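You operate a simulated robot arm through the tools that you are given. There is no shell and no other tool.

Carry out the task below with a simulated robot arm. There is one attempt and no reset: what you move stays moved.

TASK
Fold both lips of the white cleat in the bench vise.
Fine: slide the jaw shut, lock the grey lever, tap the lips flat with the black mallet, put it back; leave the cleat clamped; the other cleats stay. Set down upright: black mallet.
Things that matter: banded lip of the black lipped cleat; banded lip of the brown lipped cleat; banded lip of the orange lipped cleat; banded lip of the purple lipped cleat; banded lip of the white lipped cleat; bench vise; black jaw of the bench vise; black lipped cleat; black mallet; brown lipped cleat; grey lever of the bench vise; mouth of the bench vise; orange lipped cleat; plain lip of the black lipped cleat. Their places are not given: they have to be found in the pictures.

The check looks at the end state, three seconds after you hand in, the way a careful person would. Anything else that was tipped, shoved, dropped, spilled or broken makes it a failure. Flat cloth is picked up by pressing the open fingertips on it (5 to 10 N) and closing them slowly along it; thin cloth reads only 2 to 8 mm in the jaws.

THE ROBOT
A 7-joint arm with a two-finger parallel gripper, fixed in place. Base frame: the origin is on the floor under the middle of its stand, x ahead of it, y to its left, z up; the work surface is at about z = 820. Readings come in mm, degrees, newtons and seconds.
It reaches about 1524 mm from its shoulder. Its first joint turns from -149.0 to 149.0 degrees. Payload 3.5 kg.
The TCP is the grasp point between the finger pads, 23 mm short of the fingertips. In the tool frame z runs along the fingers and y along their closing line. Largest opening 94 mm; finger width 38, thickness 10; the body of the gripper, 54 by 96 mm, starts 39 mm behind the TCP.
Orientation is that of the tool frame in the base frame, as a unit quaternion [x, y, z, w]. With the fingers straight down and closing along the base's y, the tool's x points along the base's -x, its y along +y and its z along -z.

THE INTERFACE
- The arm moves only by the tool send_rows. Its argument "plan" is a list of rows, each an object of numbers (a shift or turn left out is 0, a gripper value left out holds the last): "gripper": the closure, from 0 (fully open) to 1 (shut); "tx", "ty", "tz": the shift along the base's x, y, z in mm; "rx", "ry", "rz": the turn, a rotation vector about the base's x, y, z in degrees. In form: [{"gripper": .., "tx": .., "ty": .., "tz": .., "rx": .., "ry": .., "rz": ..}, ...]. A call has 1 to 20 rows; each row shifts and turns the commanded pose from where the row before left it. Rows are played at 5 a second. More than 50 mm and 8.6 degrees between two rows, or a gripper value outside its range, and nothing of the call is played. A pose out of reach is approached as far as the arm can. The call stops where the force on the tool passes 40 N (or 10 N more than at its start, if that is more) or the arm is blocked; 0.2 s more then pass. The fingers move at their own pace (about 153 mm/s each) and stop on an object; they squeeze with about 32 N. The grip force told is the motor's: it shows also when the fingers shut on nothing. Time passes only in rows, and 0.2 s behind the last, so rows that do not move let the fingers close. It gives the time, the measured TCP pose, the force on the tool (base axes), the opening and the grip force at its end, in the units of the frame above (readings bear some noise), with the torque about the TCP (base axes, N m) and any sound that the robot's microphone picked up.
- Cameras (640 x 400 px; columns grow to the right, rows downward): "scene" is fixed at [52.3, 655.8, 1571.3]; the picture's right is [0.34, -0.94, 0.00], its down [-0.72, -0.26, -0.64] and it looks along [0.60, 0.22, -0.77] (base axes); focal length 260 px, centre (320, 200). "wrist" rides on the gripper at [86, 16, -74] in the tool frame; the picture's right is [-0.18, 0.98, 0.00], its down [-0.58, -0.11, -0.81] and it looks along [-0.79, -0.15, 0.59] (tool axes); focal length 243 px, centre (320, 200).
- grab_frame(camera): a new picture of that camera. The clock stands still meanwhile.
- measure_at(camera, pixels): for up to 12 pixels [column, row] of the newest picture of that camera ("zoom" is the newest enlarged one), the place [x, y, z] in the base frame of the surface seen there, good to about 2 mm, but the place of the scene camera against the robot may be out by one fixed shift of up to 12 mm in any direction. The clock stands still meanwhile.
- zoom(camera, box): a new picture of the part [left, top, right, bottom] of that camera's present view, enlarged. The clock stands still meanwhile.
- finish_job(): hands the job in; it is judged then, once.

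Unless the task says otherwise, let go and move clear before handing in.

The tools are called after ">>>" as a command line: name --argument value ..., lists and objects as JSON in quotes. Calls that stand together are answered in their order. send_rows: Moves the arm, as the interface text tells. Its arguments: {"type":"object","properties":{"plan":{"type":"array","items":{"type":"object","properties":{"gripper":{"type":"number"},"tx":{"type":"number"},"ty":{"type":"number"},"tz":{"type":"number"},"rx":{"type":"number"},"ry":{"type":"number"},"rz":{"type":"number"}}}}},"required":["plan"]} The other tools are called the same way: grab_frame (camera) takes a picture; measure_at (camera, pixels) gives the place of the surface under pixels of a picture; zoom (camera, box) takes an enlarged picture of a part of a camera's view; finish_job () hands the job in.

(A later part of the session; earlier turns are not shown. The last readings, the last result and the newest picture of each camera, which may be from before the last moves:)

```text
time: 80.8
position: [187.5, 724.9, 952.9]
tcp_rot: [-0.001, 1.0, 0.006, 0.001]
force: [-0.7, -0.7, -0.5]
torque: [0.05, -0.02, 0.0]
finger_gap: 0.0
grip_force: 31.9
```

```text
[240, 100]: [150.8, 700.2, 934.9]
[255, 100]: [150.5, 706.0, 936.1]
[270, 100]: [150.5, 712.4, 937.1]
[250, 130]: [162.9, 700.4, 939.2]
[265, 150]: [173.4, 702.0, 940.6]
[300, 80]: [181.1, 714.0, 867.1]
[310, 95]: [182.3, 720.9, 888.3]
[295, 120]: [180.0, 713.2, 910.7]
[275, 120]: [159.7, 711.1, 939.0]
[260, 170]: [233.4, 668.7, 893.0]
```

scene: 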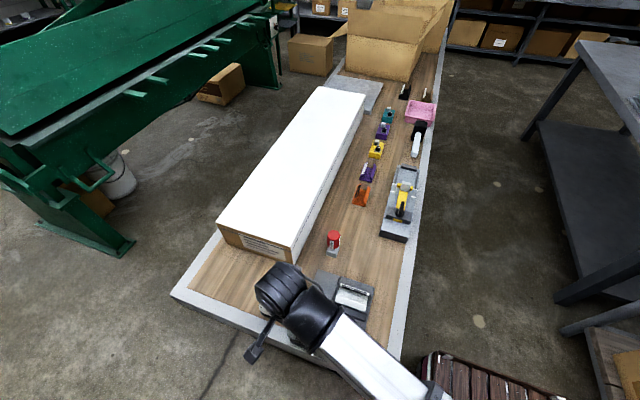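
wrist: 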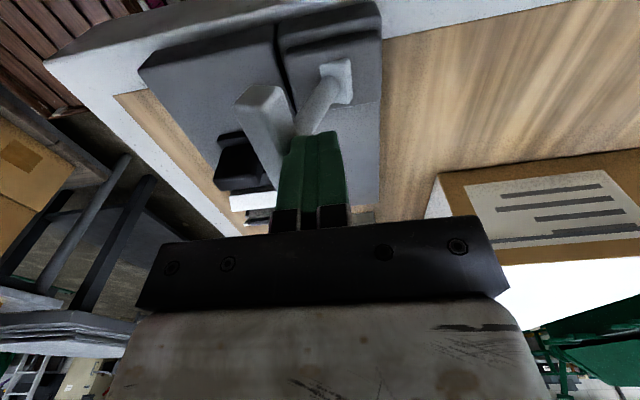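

The lever is at about −29° (bar centre y≈706, z≈937) with no resistance. I'll continue until it meets its stop.

>>> send_rows --plan '[{"ty": -2, "tz": -1}, {"ty": -2, "tz": -1}, {"ty": -2, "tz": -1}, {"ty": -2, "tz": -1}, {}]'

>>> grab_frame --camera "wrist"

>>> measure_at --camera "wrist" --pixels '[[240, 100], [255, 100], [270, 100], [250, 130], [265, 150], [300, 80], [310, 95], [275, 120]]'

```text
time: 82.0
position: [186.7, 717.9, 950.4]
tcp_rot: [0.0, 1.0, 0.007, 0.0]
force: [-0.1, 7.6, 8.8]
torque: [0.16, 0.02, 0.0]
finger_gap: 0.2
grip_force: 31.9
```

```text
taken
```

wrist: 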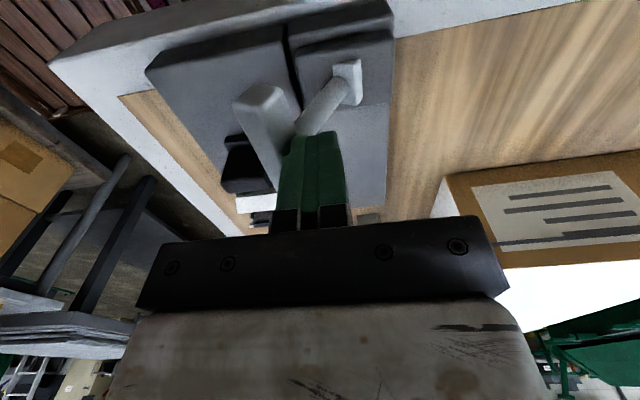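

```text
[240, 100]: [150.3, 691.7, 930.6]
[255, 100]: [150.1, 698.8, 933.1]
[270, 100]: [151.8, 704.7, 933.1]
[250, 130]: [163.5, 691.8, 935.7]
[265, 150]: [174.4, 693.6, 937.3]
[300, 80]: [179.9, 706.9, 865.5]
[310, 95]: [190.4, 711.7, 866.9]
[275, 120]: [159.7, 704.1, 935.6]
```

Resistance has appeared (7.6 N y, 8.8 N z), with the lever at about −35°. I'll press a bit further to see if that's the stop.

>>> send_rows --plan '[{"ty": -1}, {"ty": -1}, {"ty": -1}, {}, {}]'

```text
time: 83.2
position: [187.5, 716.4, 951.1]
tcp_rot: [0.0, 1.0, 0.01, 0.001]
force: [-1.7, 34.5, 15.2]
torque: [0.66, 0.1, -0.07]
finger_gap: 0.1
grip_force: 31.9
```

It stopped firmly (34.5 N in y, hardly moving), so this is the locked end. I'll back off and verify the lever stays.

>>> send_rows --plan '[{"ty": 4}, {"ty": 8}, {"tz": 20}, {"tz": 30}, {"ty": 20}, {"ty": 30}, {}]'

>>> grab_frame --camera "wrist"

>>> zoom --camera "wrist" --box '[150, 0, 400, 200]'

>>> measure_at --camera "wrist" --pixels '[[195, 60], [205, 80], [215, 100], [225, 60], [240, 50], [210, 60]]'

```text
time: 84.8
position: [187.1, 776.0, 1000.3]
tcp_rot: [0.0, 1.0, 0.006, 0.001]
force: [-0.7, 0.2, -0.9]
torque: [-0.03, 0.0, 0.0]
finger_gap: 0.1
grip_force: 31.9
```

```text
taken
```

wrist: 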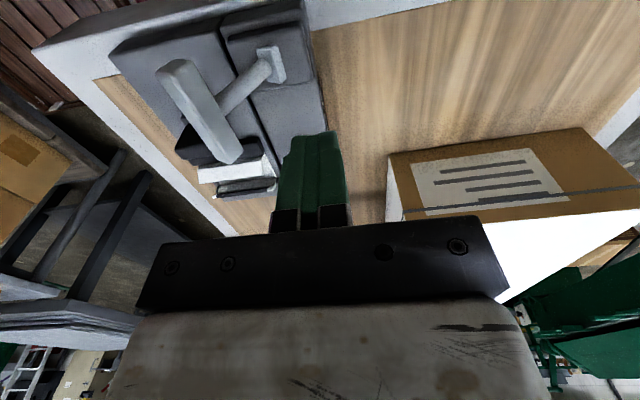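

```text
2.00 times, centred on (275, 100) of wrist
```

zoom: 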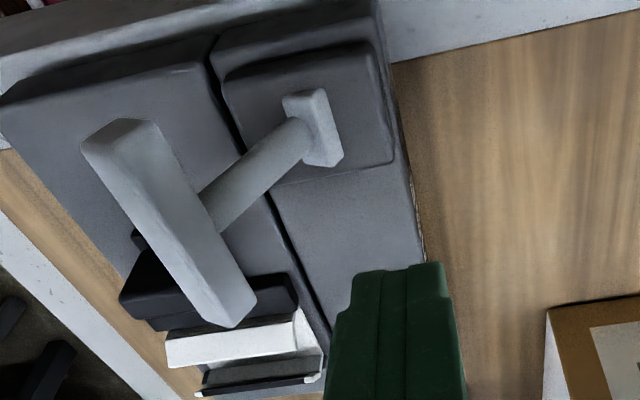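

```text
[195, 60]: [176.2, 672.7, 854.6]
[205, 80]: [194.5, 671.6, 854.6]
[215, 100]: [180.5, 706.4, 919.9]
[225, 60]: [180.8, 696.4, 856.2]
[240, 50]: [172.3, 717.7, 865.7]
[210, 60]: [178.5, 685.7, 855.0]
```

The lever stayed leaning −y and the jaw is still shut. I'll measure the lever's resting angle.

>>> measure_at --camera "zoom" --pixels '[[100, 140], [130, 130], [155, 125], [150, 200], [190, 190], [190, 260], [220, 300], [240, 290], [250, 170], [310, 110], [320, 140], [230, 315]]'

>>> zoom --camera "scene" --box '[270, 260, 400, 375]'

```text
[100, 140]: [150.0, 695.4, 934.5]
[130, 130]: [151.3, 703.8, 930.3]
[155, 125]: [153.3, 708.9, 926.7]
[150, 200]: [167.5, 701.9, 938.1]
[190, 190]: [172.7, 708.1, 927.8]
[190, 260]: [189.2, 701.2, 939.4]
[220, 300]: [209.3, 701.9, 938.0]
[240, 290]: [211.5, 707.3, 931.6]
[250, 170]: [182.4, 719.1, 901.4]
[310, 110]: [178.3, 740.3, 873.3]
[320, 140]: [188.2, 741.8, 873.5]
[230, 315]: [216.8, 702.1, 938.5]
```

```text
3.48 times, centred on (335, 318) of scene
```

zoom: 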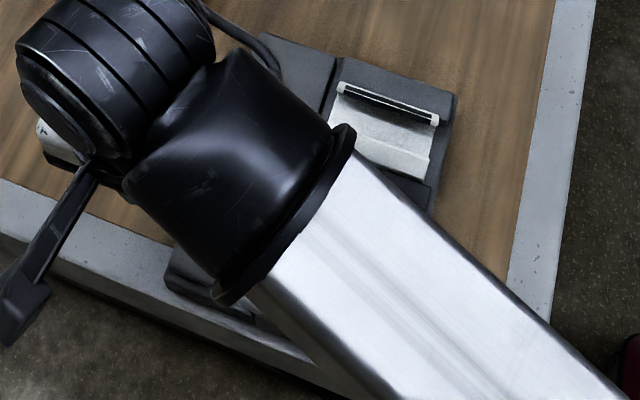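

The lever's position mirrors its start (±32° about the hub), so it's locked. Now the mallet: I'll travel to about (850,580,1100) to view it, removing the small tilt on the way.

>>> send_rows --plan '[{"tx": 30, "ty": -10, "tz": 20, "rx": -0.3}, {"tx": 45, "ty": -14, "tz": 10, "rx": -0.4}, {"tx": 45, "ty": -14, "tz": 10, "gripper": 0.3}, {"tx": 45, "ty": -14, "tz": 10}, {"tx": 45, "ty": -14, "tz": 10}, {"tx": 45, "ty": -14, "tz": 10}, {"tx": 45, "ty": -14, "tz": 10}, {"tx": 45, "ty": -14, "tz": 10}, {"tx": 45, "ty": -14}, {"tx": 45, "ty": -14}, {"tx": 45, "ty": -14}, {"tx": 45, "ty": -14}, {"tx": 45, "ty": -14}, {"tx": 45, "ty": -14}, {"tx": 45, "ty": -4}, {}]'

>>> grab_frame --camera "wrist"

>>> grab_frame --camera "scene"

```text
time: 88.2
position: [847.1, 581.7, 1090.4]
tcp_rot: [0.001, 1.0, 0.001, 0.0]
force: [-0.4, -1.0, -0.8]
torque: [-0.06, -0.01, 0.02]
finger_gap: 65.9
grip_force: 0.2
```

```text
taken
```

wrist: 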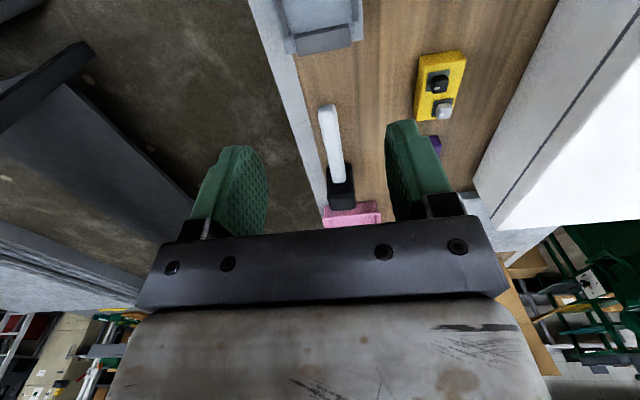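

```text
taken
```

scene: 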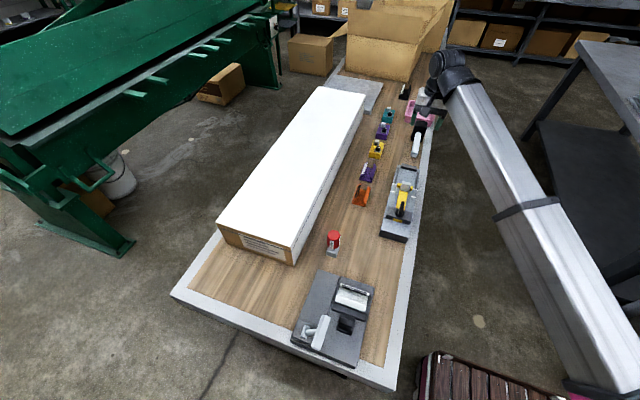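

The mallet is visible in the wrist view (handle (332,145), head (340,190)), and the scene shows the vise closed with its lever over. I'll zoom and measure the mallet and the vise.

>>> zoom --camera "scene" --box '[280, 265, 390, 375]'

>>> zoom --camera "wrist" --box '[290, 90, 390, 230]'

>>> measure_at --camera "zoom" --pixels '[[245, 60], [270, 60], [258, 50], [255, 150], [280, 150], [268, 200], [285, 220], [275, 255], [310, 230], [320, 270], [260, 310], [330, 320]]'

```text
3.64 times, centred on (335, 320) of scene
```

zoom: 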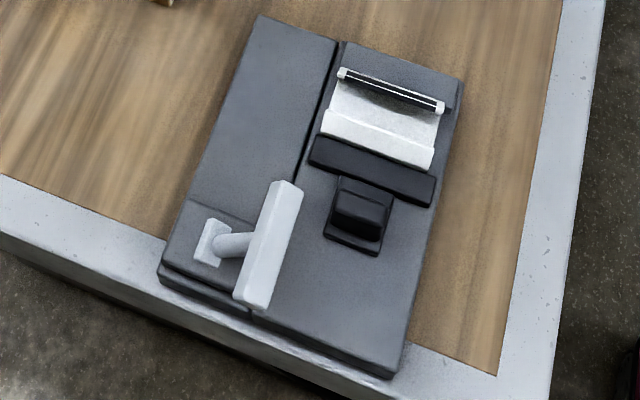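

```text
2.86 times, centred on (340, 160) of wrist
```

zoom: 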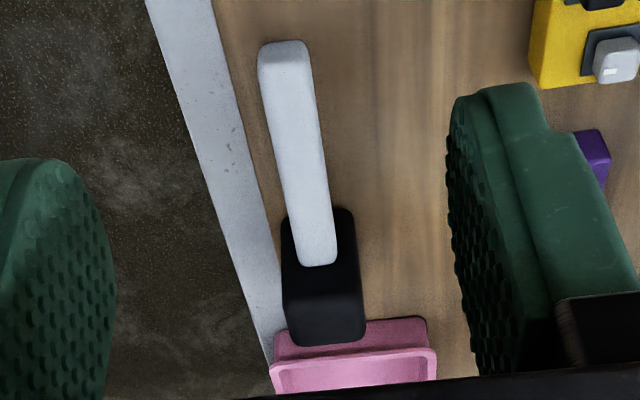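

```text
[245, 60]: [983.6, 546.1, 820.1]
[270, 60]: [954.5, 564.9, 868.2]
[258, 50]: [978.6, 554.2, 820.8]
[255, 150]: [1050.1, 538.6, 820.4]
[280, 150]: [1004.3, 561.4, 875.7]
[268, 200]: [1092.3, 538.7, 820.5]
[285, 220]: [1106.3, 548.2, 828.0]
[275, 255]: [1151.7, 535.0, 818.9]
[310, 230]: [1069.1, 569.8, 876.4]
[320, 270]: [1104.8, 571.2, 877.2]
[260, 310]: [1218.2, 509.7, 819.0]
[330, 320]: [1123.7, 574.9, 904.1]
```

The vise looks right: the cleat is clamped between jaws and the lever is over. Now finer mallet measurements.

>>> zoom --camera "wrist" --box '[310, 95, 365, 180]'

>>> measure_at --camera "zoom" --pixels '[[262, 60], [320, 55], [285, 50], [270, 150], [330, 150], [300, 150], [285, 250], [345, 250], [315, 250], [300, 350], [360, 340], [330, 340]]'

>>> zoom --camera "wrist" --box '[315, 155, 365, 220]'

>>> measure_at --camera "zoom" --pixels '[[200, 150], [215, 250], [225, 335], [420, 130], [430, 230], [440, 320], [300, 130], [330, 200], [330, 250], [330, 300], [330, 340], [400, 60]]'

```text
4.71 times, centred on (338, 138) of wrist
```

zoom: 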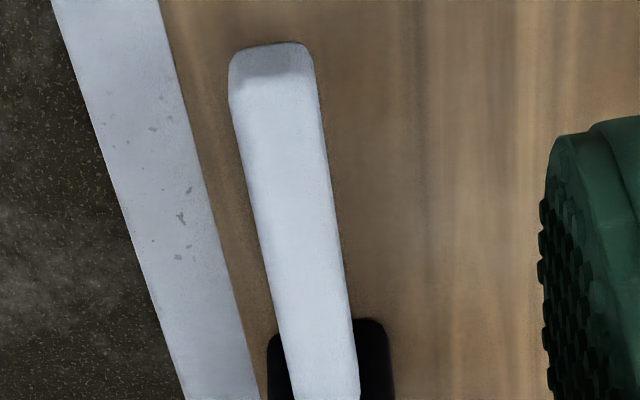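

```text
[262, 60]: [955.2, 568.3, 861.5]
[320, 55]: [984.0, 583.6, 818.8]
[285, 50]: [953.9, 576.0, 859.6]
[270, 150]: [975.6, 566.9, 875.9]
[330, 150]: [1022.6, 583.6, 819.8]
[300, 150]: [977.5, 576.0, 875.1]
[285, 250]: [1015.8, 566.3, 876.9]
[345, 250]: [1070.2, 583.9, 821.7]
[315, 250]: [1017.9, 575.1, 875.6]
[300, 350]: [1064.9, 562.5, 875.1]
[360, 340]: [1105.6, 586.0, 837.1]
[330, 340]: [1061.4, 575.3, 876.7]
```

```text
6.15 times, centred on (340, 188) of wrist
```

zoom: 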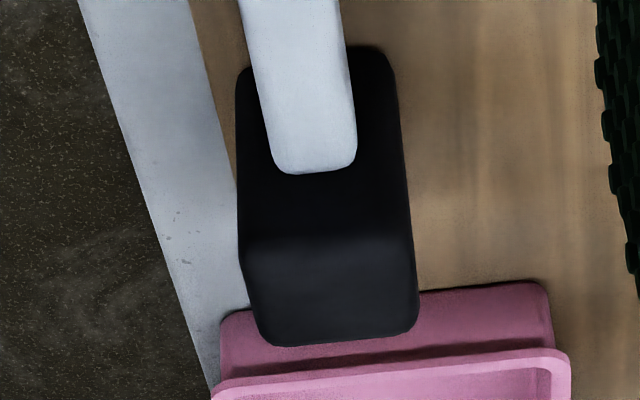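

```text
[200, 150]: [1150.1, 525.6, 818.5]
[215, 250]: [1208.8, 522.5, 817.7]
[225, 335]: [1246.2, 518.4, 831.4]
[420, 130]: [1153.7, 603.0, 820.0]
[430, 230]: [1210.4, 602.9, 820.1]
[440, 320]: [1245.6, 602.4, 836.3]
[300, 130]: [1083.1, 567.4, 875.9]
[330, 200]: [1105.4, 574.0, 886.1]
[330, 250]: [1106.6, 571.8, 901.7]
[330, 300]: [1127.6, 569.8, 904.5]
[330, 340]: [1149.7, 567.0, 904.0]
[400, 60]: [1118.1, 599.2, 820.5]
```

The mallet's handle spans x 953–1105, y 560–582 (centre 571.5), top z 876; its head is x 1106–1152, about 50 mm wide, top z 904, standing on its face. I'll approach above (1076,571.5) to grip the handle near the head.

>>> send_rows --plan '[{"gripper": 0.3, "tx": 45, "ty": -2, "tz": -15}, {"tx": 45, "ty": -2, "tz": -15}, {"tx": 45, "ty": -2, "tz": -20}, {"tx": 45, "ty": -2, "tz": -20}, {"tx": 45, "ty": -2, "tz": -30}, {"tx": 4, "tz": -20}, {}]'

>>> grab_frame --camera "wrist"

>>> grab_frame --camera "scene"

```text
refused: row 5 steps farther than a row can; nothing moved
```

```text
taken
```

wrist: 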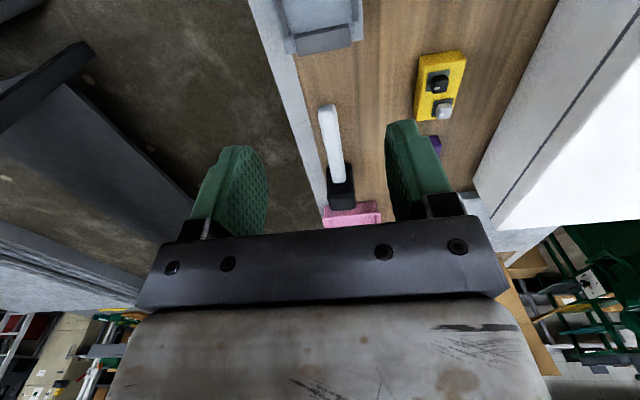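

```text
taken
```

scene: 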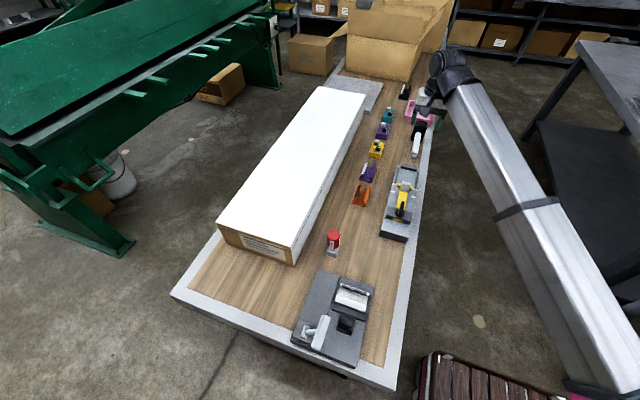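

The call was refused because row 5 was too long a step; nothing moved. I'll resend with shorter steps.

>>> send_rows --plan '[{"gripper": 0.3, "tx": 40, "ty": -2, "tz": -15}, {"tx": 40, "ty": -2, "tz": -15}, {"tx": 40, "ty": -2, "tz": -20}, {"tx": 40, "ty": -2, "tz": -20}, {"tx": 40, "ty": -2, "tz": -20}, {"tx": 29, "tz": -30}, {}]'

>>> grab_frame --camera "wrist"

>>> grab_frame --camera "scene"

```text
time: 89.8
position: [1076.4, 570.0, 968.2]
tcp_rot: [0.0, 1.0, 0.002, -0.001]
force: [-0.3, 0.3, 0.5]
torque: [0.02, 0.03, 0.03]
finger_gap: 65.8
grip_force: 0.1
```

```text
taken
```

wrist: 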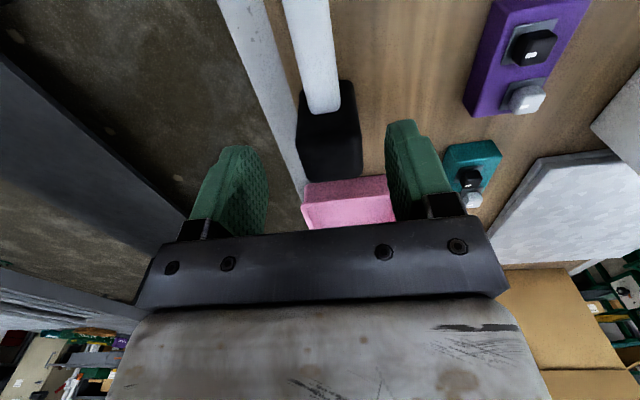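

```text
taken
```

scene: 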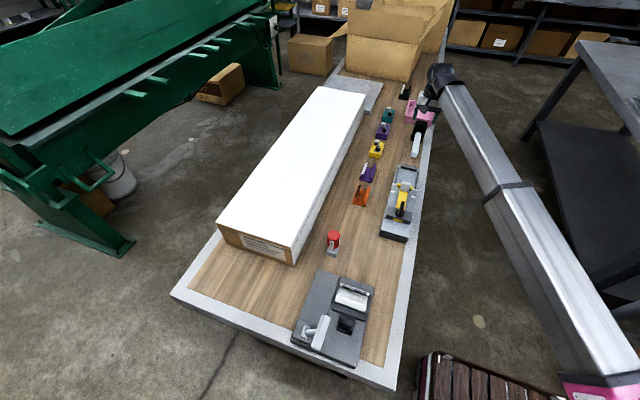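

From this closer view I'll remeasure the mallet's head and handle.

>>> zoom --camera "wrist" --box '[270, 0, 400, 190]'

>>> measure_at --camera "wrist" --pixels '[[300, 60], [325, 60], [335, 60], [312, 100], [336, 100], [300, 130], [330, 135], [358, 128], [300, 165], [330, 175], [360, 165], [330, 150]]'

>>> measure_at --camera "wrist" --pixels '[[290, 20], [310, 20], [328, 20], [300, 110], [305, 178], [355, 175], [300, 178], [360, 178], [345, 100], [340, 120], [320, 125], [350, 145]]'

```text
2.11 times, centred on (335, 95) of wrist
```

zoom: 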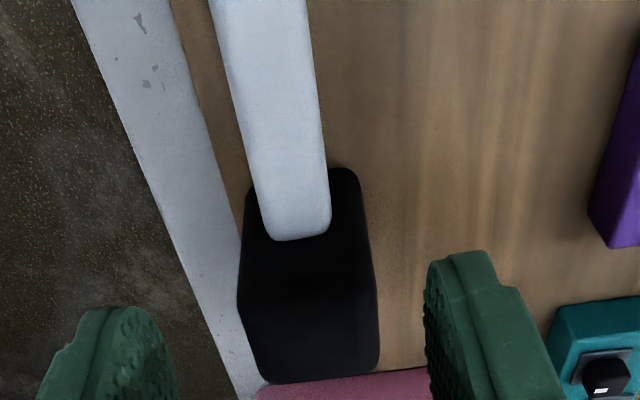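

```text
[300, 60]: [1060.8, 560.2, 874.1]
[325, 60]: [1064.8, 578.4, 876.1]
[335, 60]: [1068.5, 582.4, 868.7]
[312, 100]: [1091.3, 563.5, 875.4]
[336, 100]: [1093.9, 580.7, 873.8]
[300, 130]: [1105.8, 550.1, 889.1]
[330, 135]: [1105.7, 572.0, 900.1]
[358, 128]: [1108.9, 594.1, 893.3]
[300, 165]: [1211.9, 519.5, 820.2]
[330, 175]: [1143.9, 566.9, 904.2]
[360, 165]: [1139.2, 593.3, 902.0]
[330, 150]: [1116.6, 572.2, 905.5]
```

```text
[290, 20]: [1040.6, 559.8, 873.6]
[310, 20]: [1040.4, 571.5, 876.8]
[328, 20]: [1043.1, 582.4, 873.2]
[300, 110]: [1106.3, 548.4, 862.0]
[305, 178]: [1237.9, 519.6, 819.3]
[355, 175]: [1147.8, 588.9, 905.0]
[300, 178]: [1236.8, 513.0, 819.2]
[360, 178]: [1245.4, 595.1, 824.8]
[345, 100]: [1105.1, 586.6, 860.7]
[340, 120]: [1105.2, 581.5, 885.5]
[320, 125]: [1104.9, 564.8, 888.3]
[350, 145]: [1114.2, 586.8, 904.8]
```

The handle is centred at y≈571.3 and 24 mm wide; the head is x 1105–1152, y 546–596. I'll descend to z≈867 and close on the handle.

>>> send_rows --plan '[{"tz": -40, "ty": 1.3}, {"tz": -35}, {"tz": -16}, {"tz": -10}, {}, {"gripper": 0.55}, {"gripper": 0.68}, {"gripper": 0.78}, {"gripper": 0.9}, {}, {}]'

>>> grab_frame --camera "wrist"

```text
time: 92.2
position: [1075.6, 570.5, 869.3]
tcp_rot: [-0.001, 1.0, 0.001, 0.001]
force: [0.8, -1.9, -0.2]
torque: [-0.11, -0.08, -0.14]
finger_gap: 26.1
grip_force: 31.9
```

```text
taken
```

wrist: 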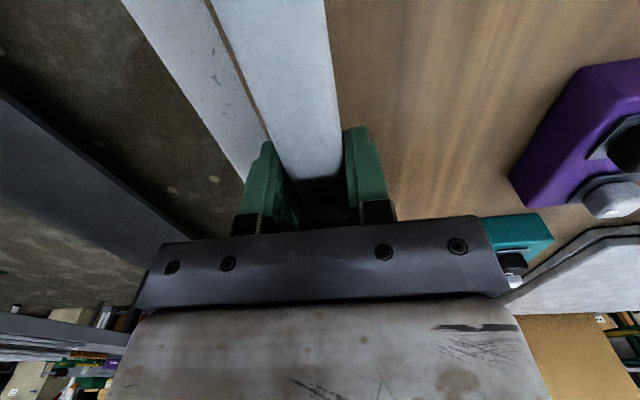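

It's gripped (gap 26.1 mm, 31.9 N) at TCP (1075.6,570.5,869.3), so the head bottom is ≈49 mm below the TCP. I'll lift slowly and check droop.

>>> send_rows --plan '[{"tz": 3}, {"tz": 5}, {"tz": 10}, {"tz": 20}, {"tz": 30}, {"tz": 40}, {}]'

>>> grab_frame --camera "wrist"

>>> zoom --camera "scene" --box '[380, 60, 460, 180]'

```text
time: 93.8
position: [1077.7, 569.0, 976.1]
tcp_rot: [0.0, 1.0, 0.0, 0.0]
force: [-0.2, -0.5, -1.2]
torque: [-0.01, 0.1, -0.02]
finger_gap: 25.9
grip_force: 32.1
```

```text
taken
```

wrist: 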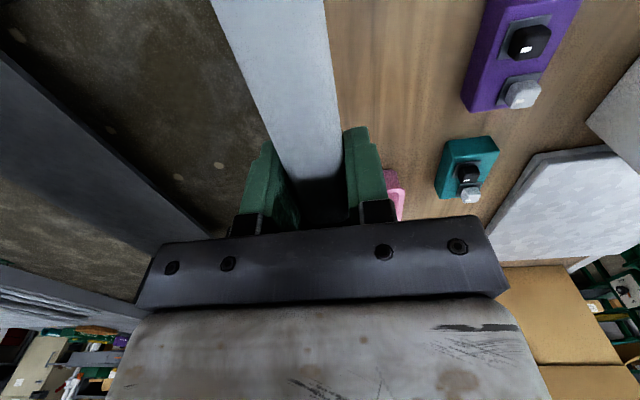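

```text
3.33 times, centred on (420, 120) of scene
```

zoom: 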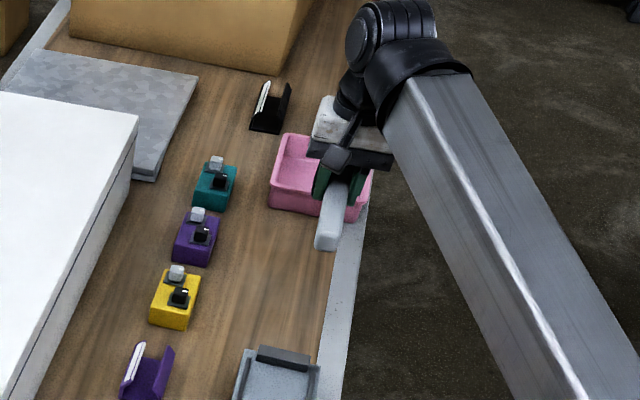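

I'll check that the handle is level in the grip by measuring along it.

>>> measure_at --camera "wrist" --pixels '[[270, 20], [285, 60], [295, 100], [310, 140], [320, 170], [320, 185], [325, 200], [250, 20], [310, 20]]'

```text
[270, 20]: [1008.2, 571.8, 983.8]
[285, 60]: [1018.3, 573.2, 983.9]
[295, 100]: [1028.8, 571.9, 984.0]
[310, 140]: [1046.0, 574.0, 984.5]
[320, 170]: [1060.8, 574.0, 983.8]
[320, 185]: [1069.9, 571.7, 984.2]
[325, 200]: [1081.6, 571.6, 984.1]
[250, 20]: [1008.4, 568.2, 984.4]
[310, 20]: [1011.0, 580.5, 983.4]
```

The handle is level (top z≈984 all along). I'll raise and carry the mallet toward the vise, turning +90° so the head points +y.

>>> send_rows --plan '[{"tz": 30, "tx": -10}, {"tz": 30, "tx": -30, "rz": 4}, {"tz": 20, "tx": -40, "rz": 8}, {"tx": -40, "rz": 8, "ty": 2}, {"tx": -40, "rz": 8, "ty": 2}, {"tx": -40, "rz": 8, "ty": 2}, {"tx": -40, "rz": 8, "ty": 2}, {"tx": -40, "rz": 8, "ty": 2}, {"tx": -40, "rz": 8, "ty": 2}, {"tx": -40, "rz": 8, "ty": 2}, {"tx": -40, "rz": 8, "ty": 2}, {"tx": -40, "rz": 8, "ty": 2}, {"tx": -40, "rz": 6, "ty": 2}, {}]'

>>> grab_frame --camera "wrist"

>>> grab_frame --camera "scene"

```text
time: 96.8
position: [595.4, 590.7, 1057.8]
tcp_rot: [0.708, -0.707, 0.0, 0.0]
force: [-0.5, -0.3, -2.2]
torque: [-0.09, -0.01, 0.02]
finger_gap: 25.7
grip_force: 31.4
```

```text
taken
```

wrist: 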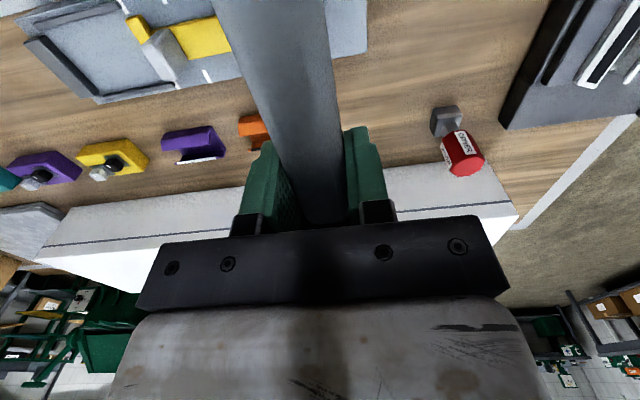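

```text
taken
```

scene: 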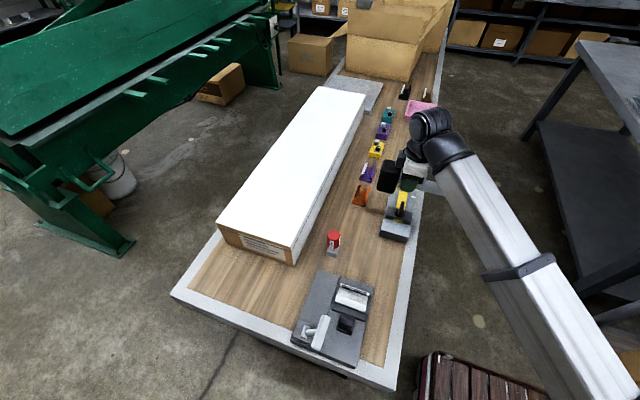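

The mallet is held with the head toward +y. I'll move to (306.5,599,1005) above the clamped cleat.

>>> send_rows --plan '[{"tx": -42, "ty": 1, "tz": -7}, {"tx": -42, "ty": 1, "tz": -8}, {"tx": -42, "ty": 1, "tz": -8}, {"tx": -42, "ty": 1, "tz": -8}, {"tx": -42, "ty": 1, "tz": -8}, {"tx": -42, "ty": 1, "tz": -8}, {"tx": -37, "ty": 2, "tz": -6}, {}]'

>>> grab_frame --camera "wrist"

>>> grab_frame --camera "scene"

>>> zoom --camera "scene" --box '[280, 240, 420, 375]'

```text
time: 98.5
position: [308.2, 599.7, 1004.5]
tcp_rot: [-0.707, 0.707, 0.001, -0.001]
force: [0.2, 0.1, -3.3]
torque: [-0.09, -0.01, -0.05]
finger_gap: 25.7
grip_force: 31.8
```

```text
taken
```

wrist: 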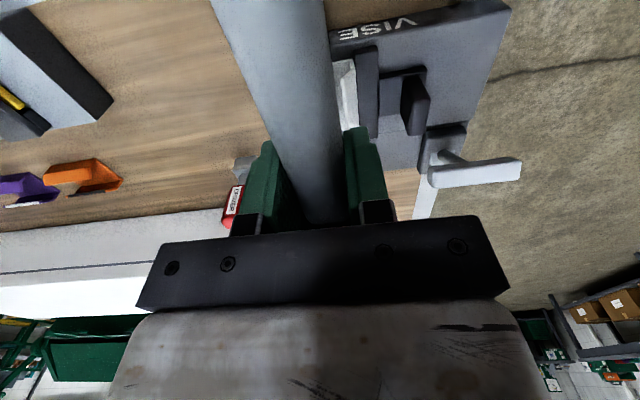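

```text
taken
```

scene: 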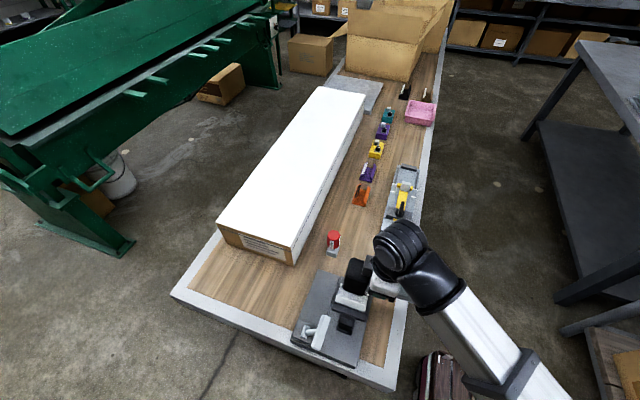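

```text
2.96 times, centred on (350, 308) of scene
```

zoom: 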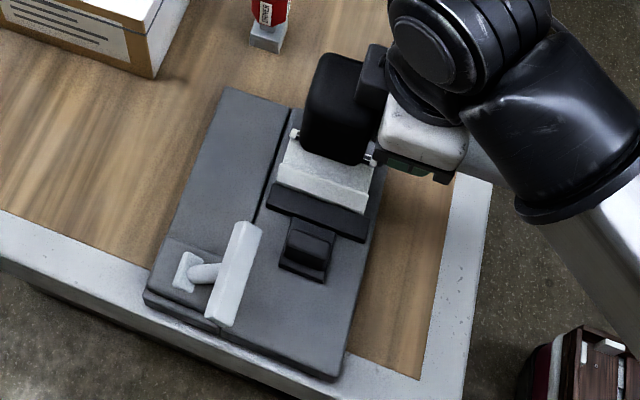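

The head is over the cleat. I'll correct x by −1.7 mm and lower so the head is ≈14 mm above the lips (TCP z≈950).

>>> send_rows --plan '[{"tx": -1, "tz": -20}, {"tx": -0.7, "tz": -20}, {"tz": -14}, {}]'

>>> grab_frame --camera "scene"

>>> zoom --camera "scene" --box '[300, 250, 400, 350]'

>>> measure_at --camera "zoom" --pixels '[[250, 130], [200, 80], [300, 90], [210, 170], [290, 190], [245, 60], [215, 215], [280, 240], [200, 200]]'

```text
time: 99.5
position: [304.6, 600.5, 948.4]
tcp_rot: [-0.707, 0.707, 0.0, 0.0]
force: [-0.2, 0.5, -2.6]
torque: [-0.1, 0.0, -0.01]
finger_gap: 25.7
grip_force: 32.4
```

```text
taken
```

scene: 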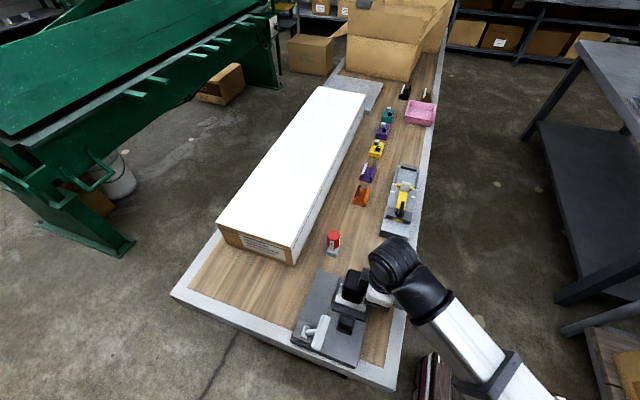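

```text
4.00 times, centred on (350, 300) of scene
```

zoom: 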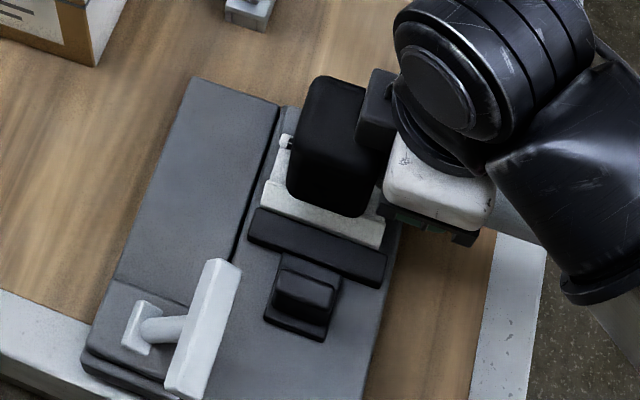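

```text
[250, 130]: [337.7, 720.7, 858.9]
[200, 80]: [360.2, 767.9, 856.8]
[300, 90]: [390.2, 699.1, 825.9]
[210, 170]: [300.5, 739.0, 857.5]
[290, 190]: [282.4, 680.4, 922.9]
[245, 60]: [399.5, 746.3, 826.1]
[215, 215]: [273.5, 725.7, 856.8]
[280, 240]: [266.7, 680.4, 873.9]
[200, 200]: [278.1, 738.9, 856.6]
```

The head bottom is ≈899, about 12 mm above the lips. I'll centre x (+1.5) and make a first gentle tap downward.

>>> send_rows --plan '[{"tx": 1.5}, {"tz": -6}, {"tz": -8}, {"tz": -8}, {"tz": -4}]'

```text
time: 100.5
position: [306.9, 598.8, 933.7]
tcp_rot: [0.707, -0.707, 0.0, -0.001]
force: [-2.2, -4.4, 14.8]
torque: [0.16, 0.09, 0.06]
finger_gap: 25.7
grip_force: 32.1
stopped in row 4: the force on the tool passed its limit at 60 N (the readings are from after the stop); the commanded pose is now the measured one
```

Contact at TCP z≈933.7 (60 N). I'll lift and look at what the tap did.

>>> send_rows --plan '[{"tz": 10}, {"tz": 30}, {"tz": 20}, {}]'

>>> zoom --camera "scene" --box '[310, 260, 390, 340]'

>>> grab_frame --camera "wrist"

>>> zoom --camera "wrist" --box '[310, 0, 430, 160]'

```text
time: 101.5
position: [307.8, 601.2, 993.9]
tcp_rot: [-0.707, 0.707, 0.001, 0.0]
force: [-0.5, -1.0, -2.1]
torque: [-0.08, 0.01, -0.01]
finger_gap: 25.8
grip_force: 31.8
```

```text
5.00 times, centred on (350, 300) of scene
```

zoom: 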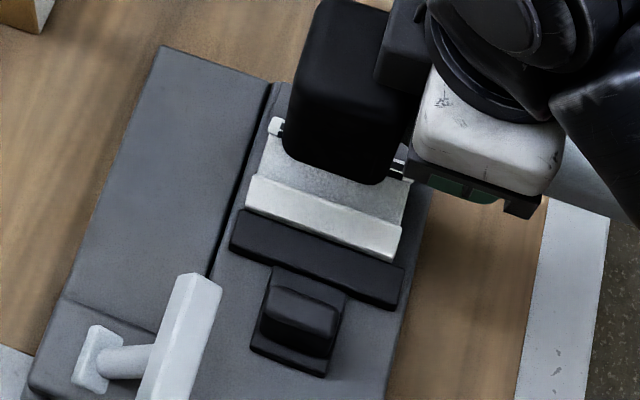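

```text
taken
```

wrist: 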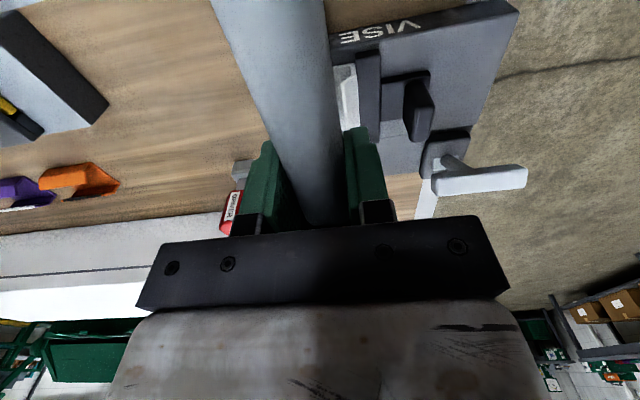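

```text
2.50 times, centred on (370, 80) of wrist
```

zoom: 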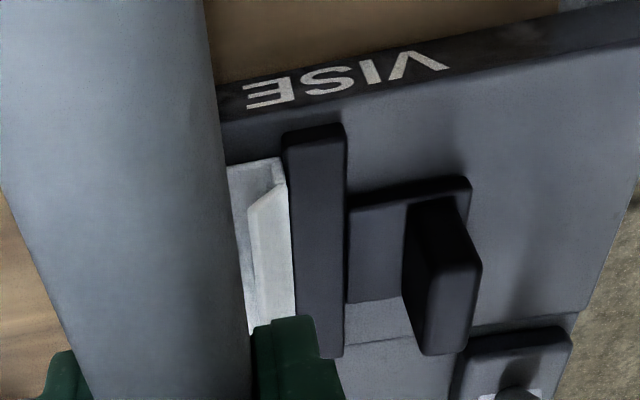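

I'll measure the plain lip's ridge height to see if it moved.

>>> measure_at --camera "zoom" --pixels '[[250, 215], [252, 260], [262, 220], [275, 230], [285, 250], [258, 300], [275, 300], [265, 200], [240, 190], [278, 175]]'

>>> zoom --camera "scene" --box '[325, 275, 375, 325]'

>>> measure_at --camera "zoom" --pixels '[[220, 100], [300, 160], [350, 200], [220, 160], [300, 195], [350, 225], [250, 80], [270, 110], [480, 70], [470, 90]]'

```text
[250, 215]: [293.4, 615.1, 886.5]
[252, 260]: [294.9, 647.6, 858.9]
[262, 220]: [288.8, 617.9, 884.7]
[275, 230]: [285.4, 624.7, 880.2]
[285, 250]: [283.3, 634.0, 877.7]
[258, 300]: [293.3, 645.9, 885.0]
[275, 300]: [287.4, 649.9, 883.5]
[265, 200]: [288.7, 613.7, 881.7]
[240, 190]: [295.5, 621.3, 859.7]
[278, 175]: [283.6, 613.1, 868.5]
```

```text
8.00 times, centred on (350, 300) of scene
```

zoom: 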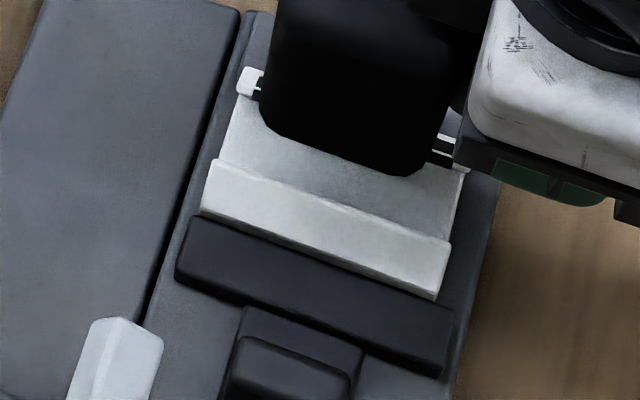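

```text
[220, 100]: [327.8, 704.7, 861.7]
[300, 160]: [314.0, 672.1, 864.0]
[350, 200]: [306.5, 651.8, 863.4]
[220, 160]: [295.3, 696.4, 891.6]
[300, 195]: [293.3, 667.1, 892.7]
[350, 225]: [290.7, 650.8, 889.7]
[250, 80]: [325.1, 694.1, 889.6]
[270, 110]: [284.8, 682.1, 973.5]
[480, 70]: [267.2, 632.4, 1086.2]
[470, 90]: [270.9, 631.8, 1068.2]
```

The ridge is still near z≈886, so the lips are barely changed. I'll tap faster, from ≈25 mm above.

>>> send_rows --plan '[{"tz": -15, "tx": -0.9, "ty": -2}, {"tz": -15}, {}, {"tz": -25}, {"tz": -25}]'

>>> send_rows --plan '[{"tz": 15}, {"tz": 30}, {"tz": 15}, {}]'

>>> zoom --camera "scene" --box '[325, 275, 375, 325]'

>>> measure_at --camera "zoom" --pixels '[[220, 170], [300, 195], [350, 225], [400, 245], [220, 160], [350, 215], [245, 75], [250, 90]]'

```text
time: 102.6
position: [306.5, 597.5, 931.3]
tcp_rot: [0.707, -0.707, -0.002, -0.003]
force: [-0.1, -3.9, 6.1]
torque: [-0.04, 0.05, 0.04]
finger_gap: 25.5
grip_force: 31.9
stopped in row 5: the force on the tool passed its limit at 50 N (the readings are from after the stop); the commanded pose is now the measured one
```

```text
time: 103.6
position: [306.1, 598.4, 989.4]
tcp_rot: [-0.707, 0.707, 0.002, 0.002]
force: [0.5, -0.6, -2.4]
torque: [-0.11, -0.04, 0.02]
finger_gap: 25.8
grip_force: 32.0
```

```text
8.00 times, centred on (350, 300) of scene
```

zoom: 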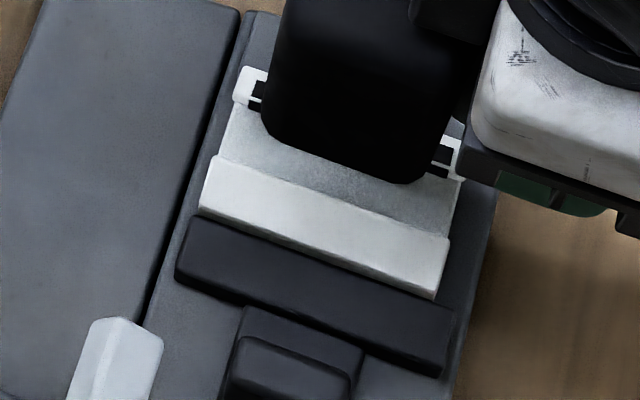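

```text
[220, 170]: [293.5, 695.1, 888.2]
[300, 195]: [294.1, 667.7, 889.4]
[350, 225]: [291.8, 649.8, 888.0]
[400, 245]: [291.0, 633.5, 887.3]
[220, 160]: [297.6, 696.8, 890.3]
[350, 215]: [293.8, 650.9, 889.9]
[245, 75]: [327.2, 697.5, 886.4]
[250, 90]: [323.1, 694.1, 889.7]
```

The taps work: both lips have folded somewhat (ridge down to ≈884). I'll repeat with somewhat faster taps, each call lifting first and then striking.

>>> send_rows --plan '[{"tz": -20}, {}, {"tz": -35}, {"tz": -35}]'

>>> send_rows --plan '[{"tz": 20}, {"tz": 20}, {}, {"tz": -35}, {"tz": -35}]'

>>> send_rows --plan '[{"tz": 20}, {"tz": 40}, {}]'

>>> grab_frame --camera "wrist"

>>> zoom --camera "scene" --box '[325, 275, 375, 325]'

>>> measure_at --camera "zoom" --pixels '[[220, 170], [300, 195], [350, 225], [400, 245], [220, 160], [350, 215], [245, 75], [250, 90]]'

```text
time: 104.6
position: [306.0, 597.8, 919.8]
tcp_rot: [0.708, -0.707, -0.003, -0.006]
force: [-2.4, -8.0, 37.3]
torque: [0.66, 0.04, 0.09]
finger_gap: 25.9
grip_force: 31.6
stopped in row 4: the force on the tool passed its limit at 116 N (the readings are from after the stop); the commanded pose is now the measured one
```

```text
time: 105.7
position: [307.4, 602.7, 914.9]
tcp_rot: [0.708, -0.707, -0.007, -0.012]
force: [-4.3, -6.9, 52.2]
torque: [1.24, 0.34, 0.14]
finger_gap: 26.0
grip_force: 18.8
stopped in row 5: the force on the tool passed its limit at 152 N (the readings are from after the stop); the commanded pose is now the measured one
```

```text
time: 106.5
position: [308.4, 602.1, 971.9]
tcp_rot: [0.708, -0.706, -0.006, -0.009]
force: [-0.8, -0.3, -2.2]
torque: [-0.08, -0.01, 0.0]
finger_gap: 26.0
grip_force: 31.9
```

```text
taken
```

wrist: 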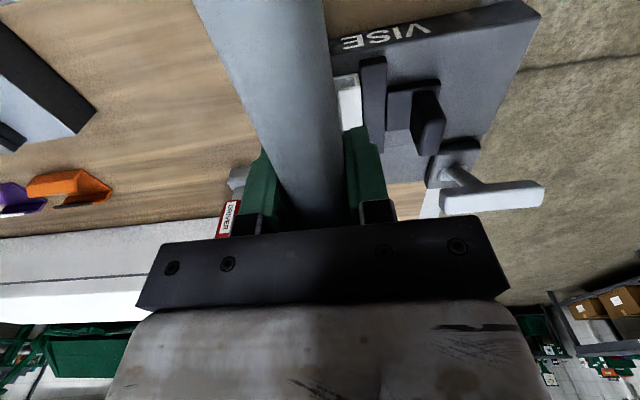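

```text
8.00 times, centred on (350, 300) of scene
```

zoom: 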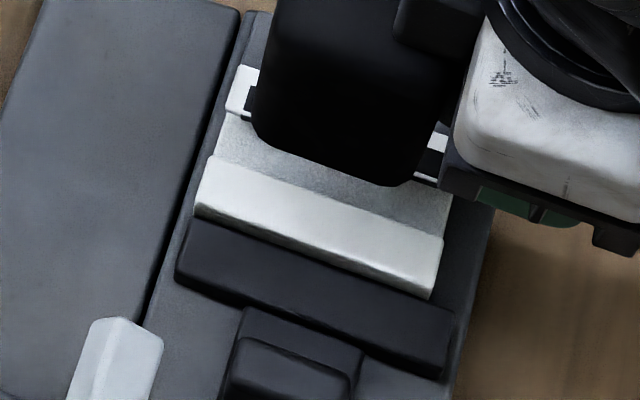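

```text
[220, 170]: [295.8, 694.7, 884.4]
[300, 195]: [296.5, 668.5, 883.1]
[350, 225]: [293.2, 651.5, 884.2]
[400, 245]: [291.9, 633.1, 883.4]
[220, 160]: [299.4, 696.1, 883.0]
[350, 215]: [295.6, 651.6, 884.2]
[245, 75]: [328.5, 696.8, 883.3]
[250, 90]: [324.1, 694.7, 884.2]
```

Both lips now read flat (scene z≈883–884, i.e. ≈878 in robot frame). But the TCP went lower (914.9) than the head geometry allows, so the mallet has slipped or tilted in the grip. I'll measure its handle.

>>> measure_at --camera "wrist" --pixels '[[260, 20], [270, 60], [285, 100], [300, 140], [310, 170], [320, 195], [240, 20], [300, 20], [300, 180], [330, 180]]'

>>> zoom --camera "wrist" --box '[220, 100, 420, 240]'

>>> zoom --camera "scene" --box '[320, 230, 440, 340]'

```text
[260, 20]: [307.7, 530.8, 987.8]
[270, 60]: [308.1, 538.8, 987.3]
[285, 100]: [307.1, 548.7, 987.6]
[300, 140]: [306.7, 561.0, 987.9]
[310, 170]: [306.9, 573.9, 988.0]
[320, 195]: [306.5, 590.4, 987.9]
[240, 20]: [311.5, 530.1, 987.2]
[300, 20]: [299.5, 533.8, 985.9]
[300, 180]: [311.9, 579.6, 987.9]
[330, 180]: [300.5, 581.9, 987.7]
```

```text
2.86 times, centred on (320, 170) of wrist
```

zoom: 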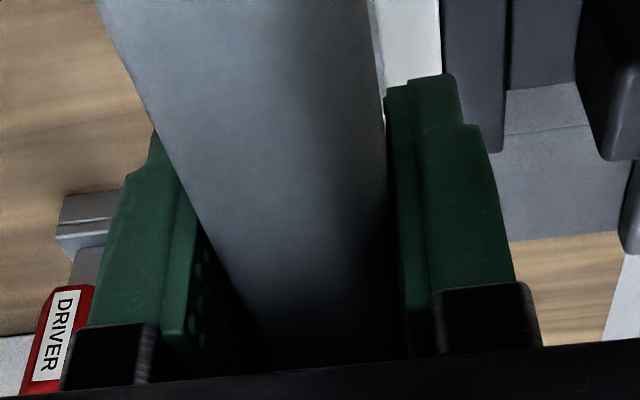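

```text
3.64 times, centred on (380, 285) of scene
```

zoom: 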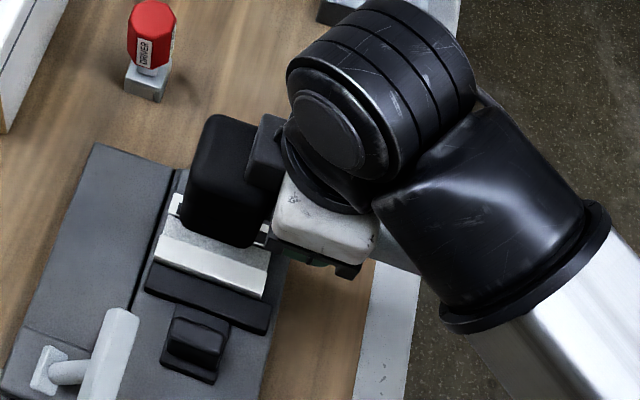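

The mallet is still level but slid ≈8 mm up in the grip (handle top = TCP+16). I'll lift and move aside in +x to inspect the lips unobstructed.

>>> send_rows --plan '[{"tz": 25}, {"tx": 40, "tz": 10}, {"tx": 40}, {"tx": 40}, {"tx": 40}, {}]'

>>> grab_frame --camera "scene"

>>> zoom --camera "scene" --box '[320, 265, 380, 325]'

>>> measure_at --camera "zoom" --pixels '[[250, 170], [310, 195], [370, 220], [255, 205], [310, 225], [365, 250], [250, 120], [320, 150], [380, 180], [270, 90], [340, 120], [400, 140]]'

>>> grab_frame --camera "wrist"

```text
time: 107.9
position: [468.6, 601.3, 1007.2]
tcp_rot: [0.708, -0.706, -0.006, -0.011]
force: [1.1, 0.1, -3.0]
torque: [-0.12, -0.01, -0.02]
finger_gap: 25.8
grip_force: 32.3
```

```text
taken
```

scene: 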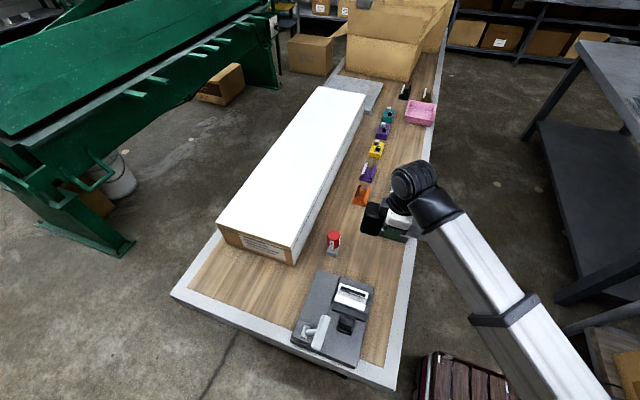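

```text
6.67 times, centred on (350, 295) of scene
```

zoom: 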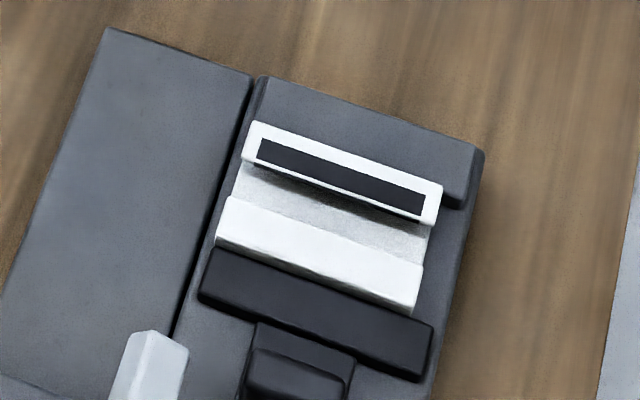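

```text
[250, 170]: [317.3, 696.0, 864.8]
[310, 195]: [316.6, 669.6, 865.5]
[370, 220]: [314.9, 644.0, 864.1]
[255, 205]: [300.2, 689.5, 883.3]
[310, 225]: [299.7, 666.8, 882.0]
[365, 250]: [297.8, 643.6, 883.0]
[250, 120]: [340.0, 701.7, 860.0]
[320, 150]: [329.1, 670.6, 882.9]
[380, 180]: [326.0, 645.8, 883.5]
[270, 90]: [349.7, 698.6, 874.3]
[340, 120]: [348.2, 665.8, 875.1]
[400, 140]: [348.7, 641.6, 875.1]
```

```text
taken
```

wrist: 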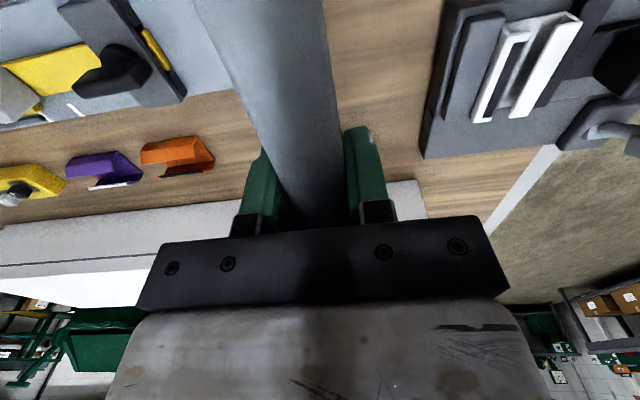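

Both lips look folded flat (plain lip bright white, banded lip with its band facing up). I'll verify their slope with the wrist camera.

>>> zoom --camera "wrist" --box '[450, 0, 610, 140]'

>>> measure_at --camera "zoom" --pixels '[[150, 250], [170, 255], [185, 265], [165, 190], [195, 200], [225, 210], [215, 120], [250, 130], [345, 90], [315, 80], [300, 180], [270, 170]]'

```text
2.86 times, centred on (530, 70) of wrist
```

zoom: 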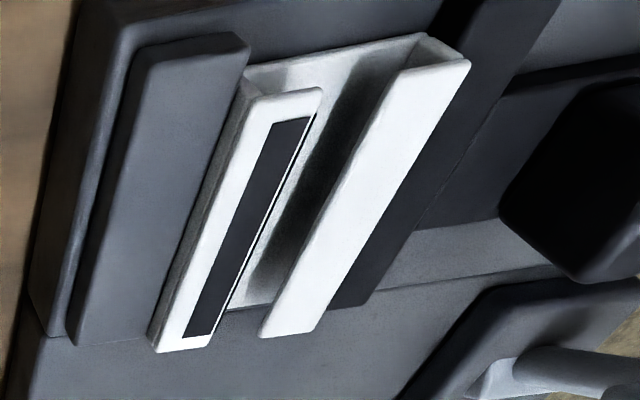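

```text
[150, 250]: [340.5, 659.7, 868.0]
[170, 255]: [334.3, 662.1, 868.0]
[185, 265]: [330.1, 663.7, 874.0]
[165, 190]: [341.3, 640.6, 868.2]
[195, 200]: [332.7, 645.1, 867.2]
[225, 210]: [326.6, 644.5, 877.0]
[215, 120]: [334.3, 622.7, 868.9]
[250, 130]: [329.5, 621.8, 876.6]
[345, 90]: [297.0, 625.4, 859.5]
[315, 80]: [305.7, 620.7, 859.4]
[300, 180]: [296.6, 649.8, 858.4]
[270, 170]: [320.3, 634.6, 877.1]
```

>>> measure_at --camera "zoom" --pixels '[[335, 220], [355, 225], [375, 230], [390, 120], [420, 130], [280, 310], [310, 315], [170, 330], [195, 335], [240, 210], [262, 215], [300, 105]]'

>>> zoom --camera "scene" --box '[330, 275, 370, 315]'

>>> measure_at --camera "zoom" --pixels '[[200, 250], [210, 225], [220, 205], [320, 300], [330, 270], [340, 250], [300, 130], [310, 110], [290, 150], [400, 170], [390, 190]]'

```text
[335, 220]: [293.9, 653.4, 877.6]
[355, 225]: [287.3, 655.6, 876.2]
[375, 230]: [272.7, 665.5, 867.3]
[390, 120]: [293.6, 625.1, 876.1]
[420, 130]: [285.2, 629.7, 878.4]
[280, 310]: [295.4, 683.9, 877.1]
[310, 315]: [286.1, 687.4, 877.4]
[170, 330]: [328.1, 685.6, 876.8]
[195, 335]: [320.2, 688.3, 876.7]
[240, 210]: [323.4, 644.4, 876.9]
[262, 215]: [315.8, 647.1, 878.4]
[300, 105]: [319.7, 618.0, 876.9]
```

```text
10.00 times, centred on (350, 295) of scene
```

zoom: 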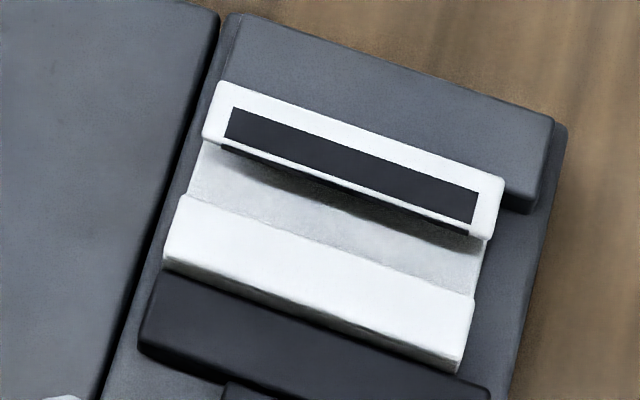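

```text
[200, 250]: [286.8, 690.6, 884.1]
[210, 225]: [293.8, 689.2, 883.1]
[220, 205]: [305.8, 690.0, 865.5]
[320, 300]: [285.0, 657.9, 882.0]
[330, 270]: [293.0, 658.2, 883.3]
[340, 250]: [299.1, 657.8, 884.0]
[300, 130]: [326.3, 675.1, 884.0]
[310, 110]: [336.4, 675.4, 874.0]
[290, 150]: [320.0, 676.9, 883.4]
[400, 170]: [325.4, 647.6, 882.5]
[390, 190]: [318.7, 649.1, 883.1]
```

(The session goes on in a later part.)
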